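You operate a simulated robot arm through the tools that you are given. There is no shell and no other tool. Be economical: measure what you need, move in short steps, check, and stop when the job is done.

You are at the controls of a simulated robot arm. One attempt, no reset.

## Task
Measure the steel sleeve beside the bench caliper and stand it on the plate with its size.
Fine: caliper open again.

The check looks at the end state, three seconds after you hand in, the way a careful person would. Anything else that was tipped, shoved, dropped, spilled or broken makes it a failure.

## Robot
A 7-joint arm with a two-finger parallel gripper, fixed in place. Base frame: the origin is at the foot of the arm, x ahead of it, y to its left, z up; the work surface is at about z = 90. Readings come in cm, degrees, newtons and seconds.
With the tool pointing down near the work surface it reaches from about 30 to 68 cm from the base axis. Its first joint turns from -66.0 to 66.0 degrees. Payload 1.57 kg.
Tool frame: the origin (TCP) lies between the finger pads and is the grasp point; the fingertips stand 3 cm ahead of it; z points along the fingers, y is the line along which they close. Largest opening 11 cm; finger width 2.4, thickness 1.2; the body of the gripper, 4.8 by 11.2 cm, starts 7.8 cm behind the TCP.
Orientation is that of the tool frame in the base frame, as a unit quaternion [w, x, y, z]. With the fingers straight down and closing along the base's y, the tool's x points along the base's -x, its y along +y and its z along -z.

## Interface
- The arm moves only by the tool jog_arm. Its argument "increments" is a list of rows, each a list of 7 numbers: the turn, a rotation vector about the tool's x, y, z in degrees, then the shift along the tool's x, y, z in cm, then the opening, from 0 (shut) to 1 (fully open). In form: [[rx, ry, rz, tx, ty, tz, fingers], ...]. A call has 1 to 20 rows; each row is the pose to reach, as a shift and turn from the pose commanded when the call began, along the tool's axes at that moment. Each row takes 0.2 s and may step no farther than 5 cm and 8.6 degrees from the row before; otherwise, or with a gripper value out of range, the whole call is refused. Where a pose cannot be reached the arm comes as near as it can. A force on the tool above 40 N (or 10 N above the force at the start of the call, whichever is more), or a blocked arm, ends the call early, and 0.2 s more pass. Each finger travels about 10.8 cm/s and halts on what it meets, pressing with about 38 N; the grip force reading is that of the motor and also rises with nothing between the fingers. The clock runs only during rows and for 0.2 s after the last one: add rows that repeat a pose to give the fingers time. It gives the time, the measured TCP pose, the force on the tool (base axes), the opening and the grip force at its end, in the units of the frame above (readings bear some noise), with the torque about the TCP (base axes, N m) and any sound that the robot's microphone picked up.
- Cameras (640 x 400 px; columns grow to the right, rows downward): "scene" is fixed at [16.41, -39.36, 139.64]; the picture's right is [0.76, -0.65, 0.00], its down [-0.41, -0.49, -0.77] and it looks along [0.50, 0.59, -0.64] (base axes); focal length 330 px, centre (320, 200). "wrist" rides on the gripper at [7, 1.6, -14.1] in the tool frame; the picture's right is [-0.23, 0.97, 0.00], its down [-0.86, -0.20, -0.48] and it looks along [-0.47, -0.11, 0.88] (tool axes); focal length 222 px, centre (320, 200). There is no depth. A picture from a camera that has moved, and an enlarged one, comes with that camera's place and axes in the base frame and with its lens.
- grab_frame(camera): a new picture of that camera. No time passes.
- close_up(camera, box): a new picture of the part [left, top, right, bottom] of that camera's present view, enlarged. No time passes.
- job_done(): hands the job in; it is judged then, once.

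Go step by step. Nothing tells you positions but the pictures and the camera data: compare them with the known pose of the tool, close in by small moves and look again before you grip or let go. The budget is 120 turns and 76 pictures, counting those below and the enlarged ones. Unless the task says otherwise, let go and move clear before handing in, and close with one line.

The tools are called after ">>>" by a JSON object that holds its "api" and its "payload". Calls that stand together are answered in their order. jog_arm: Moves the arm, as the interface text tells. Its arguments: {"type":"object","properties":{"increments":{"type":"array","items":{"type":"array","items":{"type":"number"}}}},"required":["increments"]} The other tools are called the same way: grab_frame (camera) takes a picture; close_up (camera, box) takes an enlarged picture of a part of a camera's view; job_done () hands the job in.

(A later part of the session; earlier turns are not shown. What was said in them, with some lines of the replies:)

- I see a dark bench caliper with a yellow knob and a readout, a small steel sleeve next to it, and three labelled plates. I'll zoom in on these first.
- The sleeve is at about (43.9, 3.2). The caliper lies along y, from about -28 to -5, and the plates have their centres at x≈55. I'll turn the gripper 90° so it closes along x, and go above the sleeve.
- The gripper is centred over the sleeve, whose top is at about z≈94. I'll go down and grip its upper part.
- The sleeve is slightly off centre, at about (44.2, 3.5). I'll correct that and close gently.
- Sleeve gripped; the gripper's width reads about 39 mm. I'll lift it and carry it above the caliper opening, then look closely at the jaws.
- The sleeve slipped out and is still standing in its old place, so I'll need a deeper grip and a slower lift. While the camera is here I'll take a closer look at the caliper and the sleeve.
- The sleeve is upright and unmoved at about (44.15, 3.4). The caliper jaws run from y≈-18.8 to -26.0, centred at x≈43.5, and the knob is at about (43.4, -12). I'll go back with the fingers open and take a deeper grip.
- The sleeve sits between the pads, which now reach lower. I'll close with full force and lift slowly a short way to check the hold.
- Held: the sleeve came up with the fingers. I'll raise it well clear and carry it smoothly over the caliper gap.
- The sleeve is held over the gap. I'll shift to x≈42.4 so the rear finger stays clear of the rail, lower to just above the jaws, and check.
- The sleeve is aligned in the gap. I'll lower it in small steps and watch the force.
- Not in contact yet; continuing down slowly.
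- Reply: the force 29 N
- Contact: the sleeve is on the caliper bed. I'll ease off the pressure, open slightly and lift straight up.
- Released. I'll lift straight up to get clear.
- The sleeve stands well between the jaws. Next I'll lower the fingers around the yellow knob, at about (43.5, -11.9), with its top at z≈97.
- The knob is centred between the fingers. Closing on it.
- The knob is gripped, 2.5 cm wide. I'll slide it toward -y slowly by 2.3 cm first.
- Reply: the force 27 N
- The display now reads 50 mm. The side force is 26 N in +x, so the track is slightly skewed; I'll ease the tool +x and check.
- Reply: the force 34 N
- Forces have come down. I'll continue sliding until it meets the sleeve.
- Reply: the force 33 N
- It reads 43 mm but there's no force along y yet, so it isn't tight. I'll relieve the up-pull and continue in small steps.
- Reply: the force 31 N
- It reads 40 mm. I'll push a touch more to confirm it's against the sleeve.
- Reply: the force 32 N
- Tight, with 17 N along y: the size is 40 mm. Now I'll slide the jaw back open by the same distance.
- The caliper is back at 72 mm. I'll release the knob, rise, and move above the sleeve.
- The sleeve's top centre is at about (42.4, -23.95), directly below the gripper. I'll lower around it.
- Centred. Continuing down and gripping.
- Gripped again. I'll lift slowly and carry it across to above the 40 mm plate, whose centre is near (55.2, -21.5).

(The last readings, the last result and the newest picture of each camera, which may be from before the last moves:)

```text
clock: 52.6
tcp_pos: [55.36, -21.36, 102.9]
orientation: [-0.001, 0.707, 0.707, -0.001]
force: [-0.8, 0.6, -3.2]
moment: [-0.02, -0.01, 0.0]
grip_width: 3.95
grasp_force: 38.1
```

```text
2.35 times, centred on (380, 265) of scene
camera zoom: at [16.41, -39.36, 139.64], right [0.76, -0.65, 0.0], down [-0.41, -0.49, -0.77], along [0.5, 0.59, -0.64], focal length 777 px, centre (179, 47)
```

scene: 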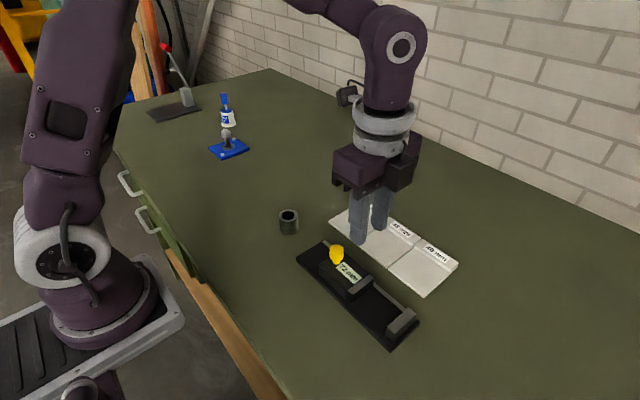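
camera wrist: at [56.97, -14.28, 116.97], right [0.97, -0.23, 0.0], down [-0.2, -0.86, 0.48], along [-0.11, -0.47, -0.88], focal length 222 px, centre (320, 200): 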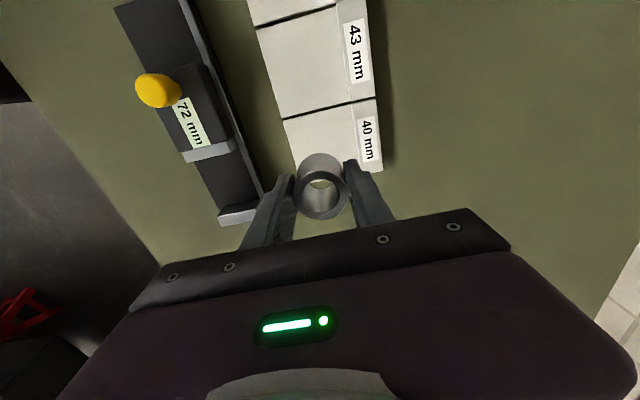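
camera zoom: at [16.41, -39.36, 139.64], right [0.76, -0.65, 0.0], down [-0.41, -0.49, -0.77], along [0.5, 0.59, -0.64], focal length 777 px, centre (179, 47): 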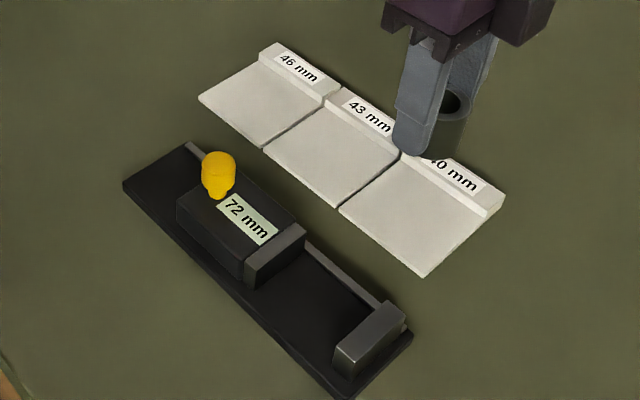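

The sleeve is over the 40 mm plate; its flat area is about x 52–60 and y -17 to -25.5. I'll shift +0.4 in x and lower.

>>> {"api": "jog_arm", "payload": {"increments": [[0, 0, 0, 0, 0.2, 0.5, 0], [0, 0, 0, 0, 0.4, 2, 0], [0, 0, 0, 0, 0.4, 3.5, 0], [0, 0, 0, 0, 0.4, 5, 0], [0, 0, 0, 0, 0.4, 6.2, 0], [0, 0, 0, 0, 0.4, 7, 0], [0, 0, 0, 0, 0.4, 7.4, 0], [0, 0, 0, 0, 0.4, 7.4, 0]]}}

>>> {"api": "close_up", "payload": {"camera": "scene", "box": [360, 180, 480, 300]}}

>>> {"api": "close_up", "payload": {"camera": "wrist", "box": [220, 80, 420, 250]}}

```text
clock: 54.4
tcp_pos: [55.61, -21.34, 95.59]
orientation: [0.0, 0.707, 0.708, 0.0]
force: [-0.3, 0.1, -2.8]
moment: [0.0, 0.01, 0.04]
grip_width: 3.94
grasp_force: 37.6
```

```text
3.33 times, centred on (420, 240) of scene
camera zoom: at [16.41, -39.36, 139.64], right [0.76, -0.65, 0.0], down [-0.41, -0.49, -0.77], along [0.5, 0.59, -0.64], focal length 1101 px, centre (-13, 67)
```

zoom: 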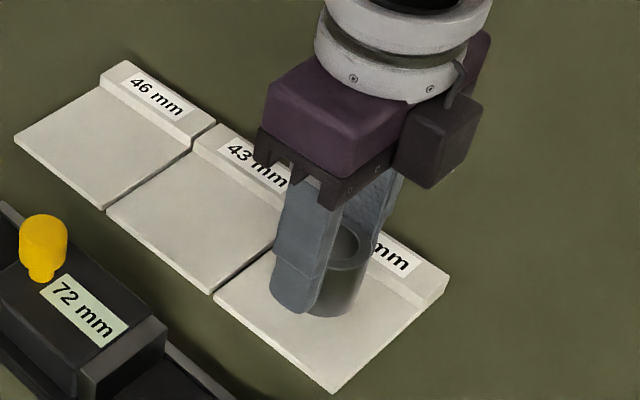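

```text
2.35 times, centred on (320, 165) of wrist
camera zoom: at [57.32, -14.33, 109.66], right [0.97, -0.23, 0.0], down [-0.2, -0.86, 0.48], along [-0.11, -0.47, -0.88], focal length 523 px, centre (320, 282)
```

zoom: 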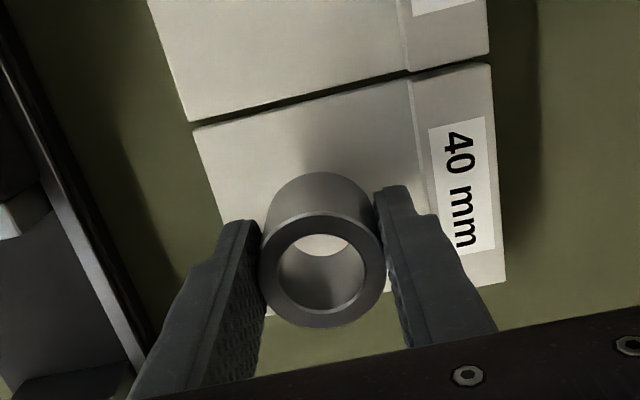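

Good alignment on the plate. I'll lower gently until contact.

>>> {"api": "jog_arm", "payload": {"increments": [[0, 0, 0, 0, -0.2, 0.2, 0], [0, 0, 0, 0, -0.2, 0.4, 0], [0, 0, 0, 0, -0.2, 0.6, 0], [0, 0, 0, 0, -0.2, 0.75, 0], [0, 0, 0, 0, -0.2, 0.75, 0]]}}

```text
clock: 55.6
tcp_pos: [55.49, -21.3, 94.86]
orientation: [0.0, 0.707, 0.707, 0.0]
force: [0.1, -0.1, -3.5]
moment: [0.0, 0.04, -0.02]
grip_width: 3.94
grasp_force: 37.8
```

>>> {"api": "jog_arm", "payload": {"increments": [[0, 0, 0, 0, 0, 0.12, 0], [0, 0, 0, 0, 0, 0.24, 0], [0, 0, 0, 0, 0, 0.36, 0], [0, 0, 0, 0, 0, 0.36, 0]]}}

```text
clock: 56.6
tcp_pos: [55.43, -21.36, 94.55]
orientation: [0.0, 0.707, 0.707, -0.001]
force: [-0.1, 0.3, -2.0]
moment: [-0.03, -0.01, 0.0]
grip_width: 3.89
grasp_force: 37.7
```

>>> {"api": "jog_arm", "payload": {"increments": [[0, 0, 0, 0, 0, 0.1, 0], [0, 0, 0, 0, 0, 0.2, 0], [0, 0, 0, 0, 0, 0.2, 0]]}}

>>> {"api": "close_up", "payload": {"camera": "scene", "box": [380, 220, 460, 290]}}

```text
clock: 57.4
tcp_pos: [55.45, -21.36, 94.37]
orientation: [0.0, 0.707, 0.707, 0.0]
force: [-4.7, 1.2, 11.6]
moment: [0.1, 0.17, -0.01]
grip_width: 3.93
grasp_force: 37.7
```

```text
5.71 times, centred on (420, 255) of scene
camera zoom: at [16.38, -39.34, 139.65], right [0.76, -0.65, 0.0], down [-0.41, -0.49, -0.77], along [0.5, 0.59, -0.64], focal length 1887 px, centre (-251, -114)
```

zoom: 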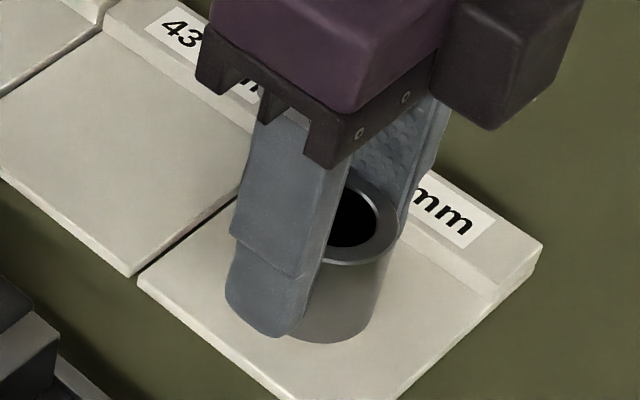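

Contact with the plate at about 12 N. I'll release with a small opening and lift straight up.

>>> {"api": "jog_arm", "payload": {"increments": [[0, 0, 0, 0, 0, 0, 0.2], [0, 0, 0, 0, 0, 0, 0.36], [0, 0, 0, 0, 0, 0, 0.39], [0, 0, 0, 0, 0, 0, 0.42], [0, 0, 0, 0, 0, 0, 0.42], [0, 0, 0, 0, 0, 0, 0.42]]}}

>>> {"api": "close_up", "payload": {"camera": "wrist", "box": [220, 80, 420, 250]}}

```text
clock: 58.8
tcp_pos: [55.47, -21.42, 94.27]
orientation: [-0.001, 0.707, 0.707, 0.0]
force: [0.3, 0.3, 0.8]
moment: [-0.02, 0.0, 0.02]
grip_width: 4.62
grasp_force: 0.0
```

```text
2.35 times, centred on (320, 165) of wrist
camera zoom: at [57.13, -14.37, 108.42], right [0.97, -0.23, 0.0], down [-0.2, -0.86, 0.48], along [-0.11, -0.47, -0.88], focal length 523 px, centre (320, 282)
```

zoom: 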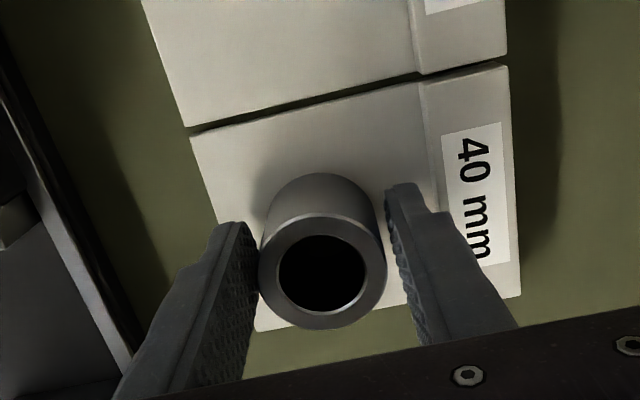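

Released, and the sleeve is standing. I'll rise straight up and clear.

>>> {"api": "jog_arm", "payload": {"increments": [[0, 0, 0, 0, 0, -0.3, 0.42], [0, 0, 0, 0, 0, -0.8, 0.43], [0, 0, 0, 0, 0, -1.5, 0.46], [0, 0, 0, 0, 0, -2.5, 0.5], [0, 0, 0, 0, 0, -4, 0.5], [0, 0, 0, 0, 0, -6, 0.5], [0, 0, 0, 0, 0, -8, 0.5], [0, 0, 0, 0, 0, -10, 0.5], [0, 0, 0, 0, 0, -12, 0.5], [0, 0, 0, 3, -1, -14, 0.5], [0, 0, 0, 6, -3, -15, 0.5], [0, 0, 0, 9, -5, -15, 0.5], [0, 0, 0, 13, -6, -15, 0.5], [0, 0, 0, 17, -7, -15, 0.5], [0, 0, 0, 20, -8, -15, 0.5], [0, 0, 0, 20, -8, -15, 0.5]]}}

>>> {"api": "grab_frame", "payload": {"camera": "scene"}}

>>> {"api": "close_up", "payload": {"camera": "scene", "box": [280, 180, 480, 350]}}

```text
clock: 62.2
tcp_pos: [47.44, -1.32, 109.23]
orientation: [0.0, 0.707, 0.707, 0.0]
force: [0.4, 0.0, -0.6]
moment: [-0.03, -0.01, -0.04]
grip_width: 5.51
grasp_force: 0.1
```

```text
33 pictures are left
```

scene: 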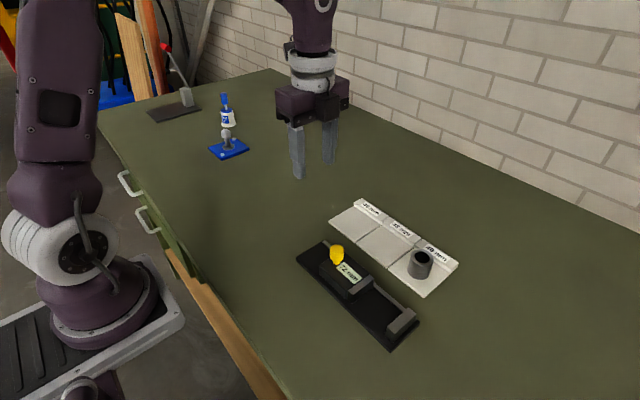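

```text
2.35 times, centred on (380, 265) of scene
camera zoom: at [16.41, -39.35, 139.64], right [0.76, -0.65, 0.0], down [-0.41, -0.49, -0.77], along [0.5, 0.59, -0.64], focal length 777 px, centre (179, 47)
```

zoom: 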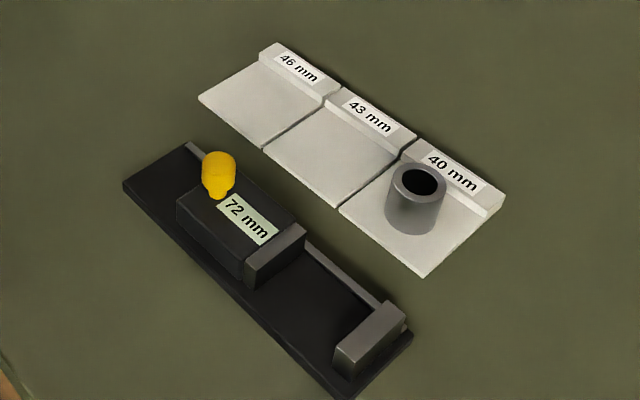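

The sleeve stands upright on the 40 mm plate, the caliper is open again at 72 mm, and the gripper is clear. Handing in.

>>> {"api": "job_done", "payload": {}}

```text
The job is handed in.
```

The sleeve measured 40 mm in the caliper and now stands upright on the 40 mm plate, with the caliper open again at 72 mm; it slipped from my first grip but stayed standing where it was.
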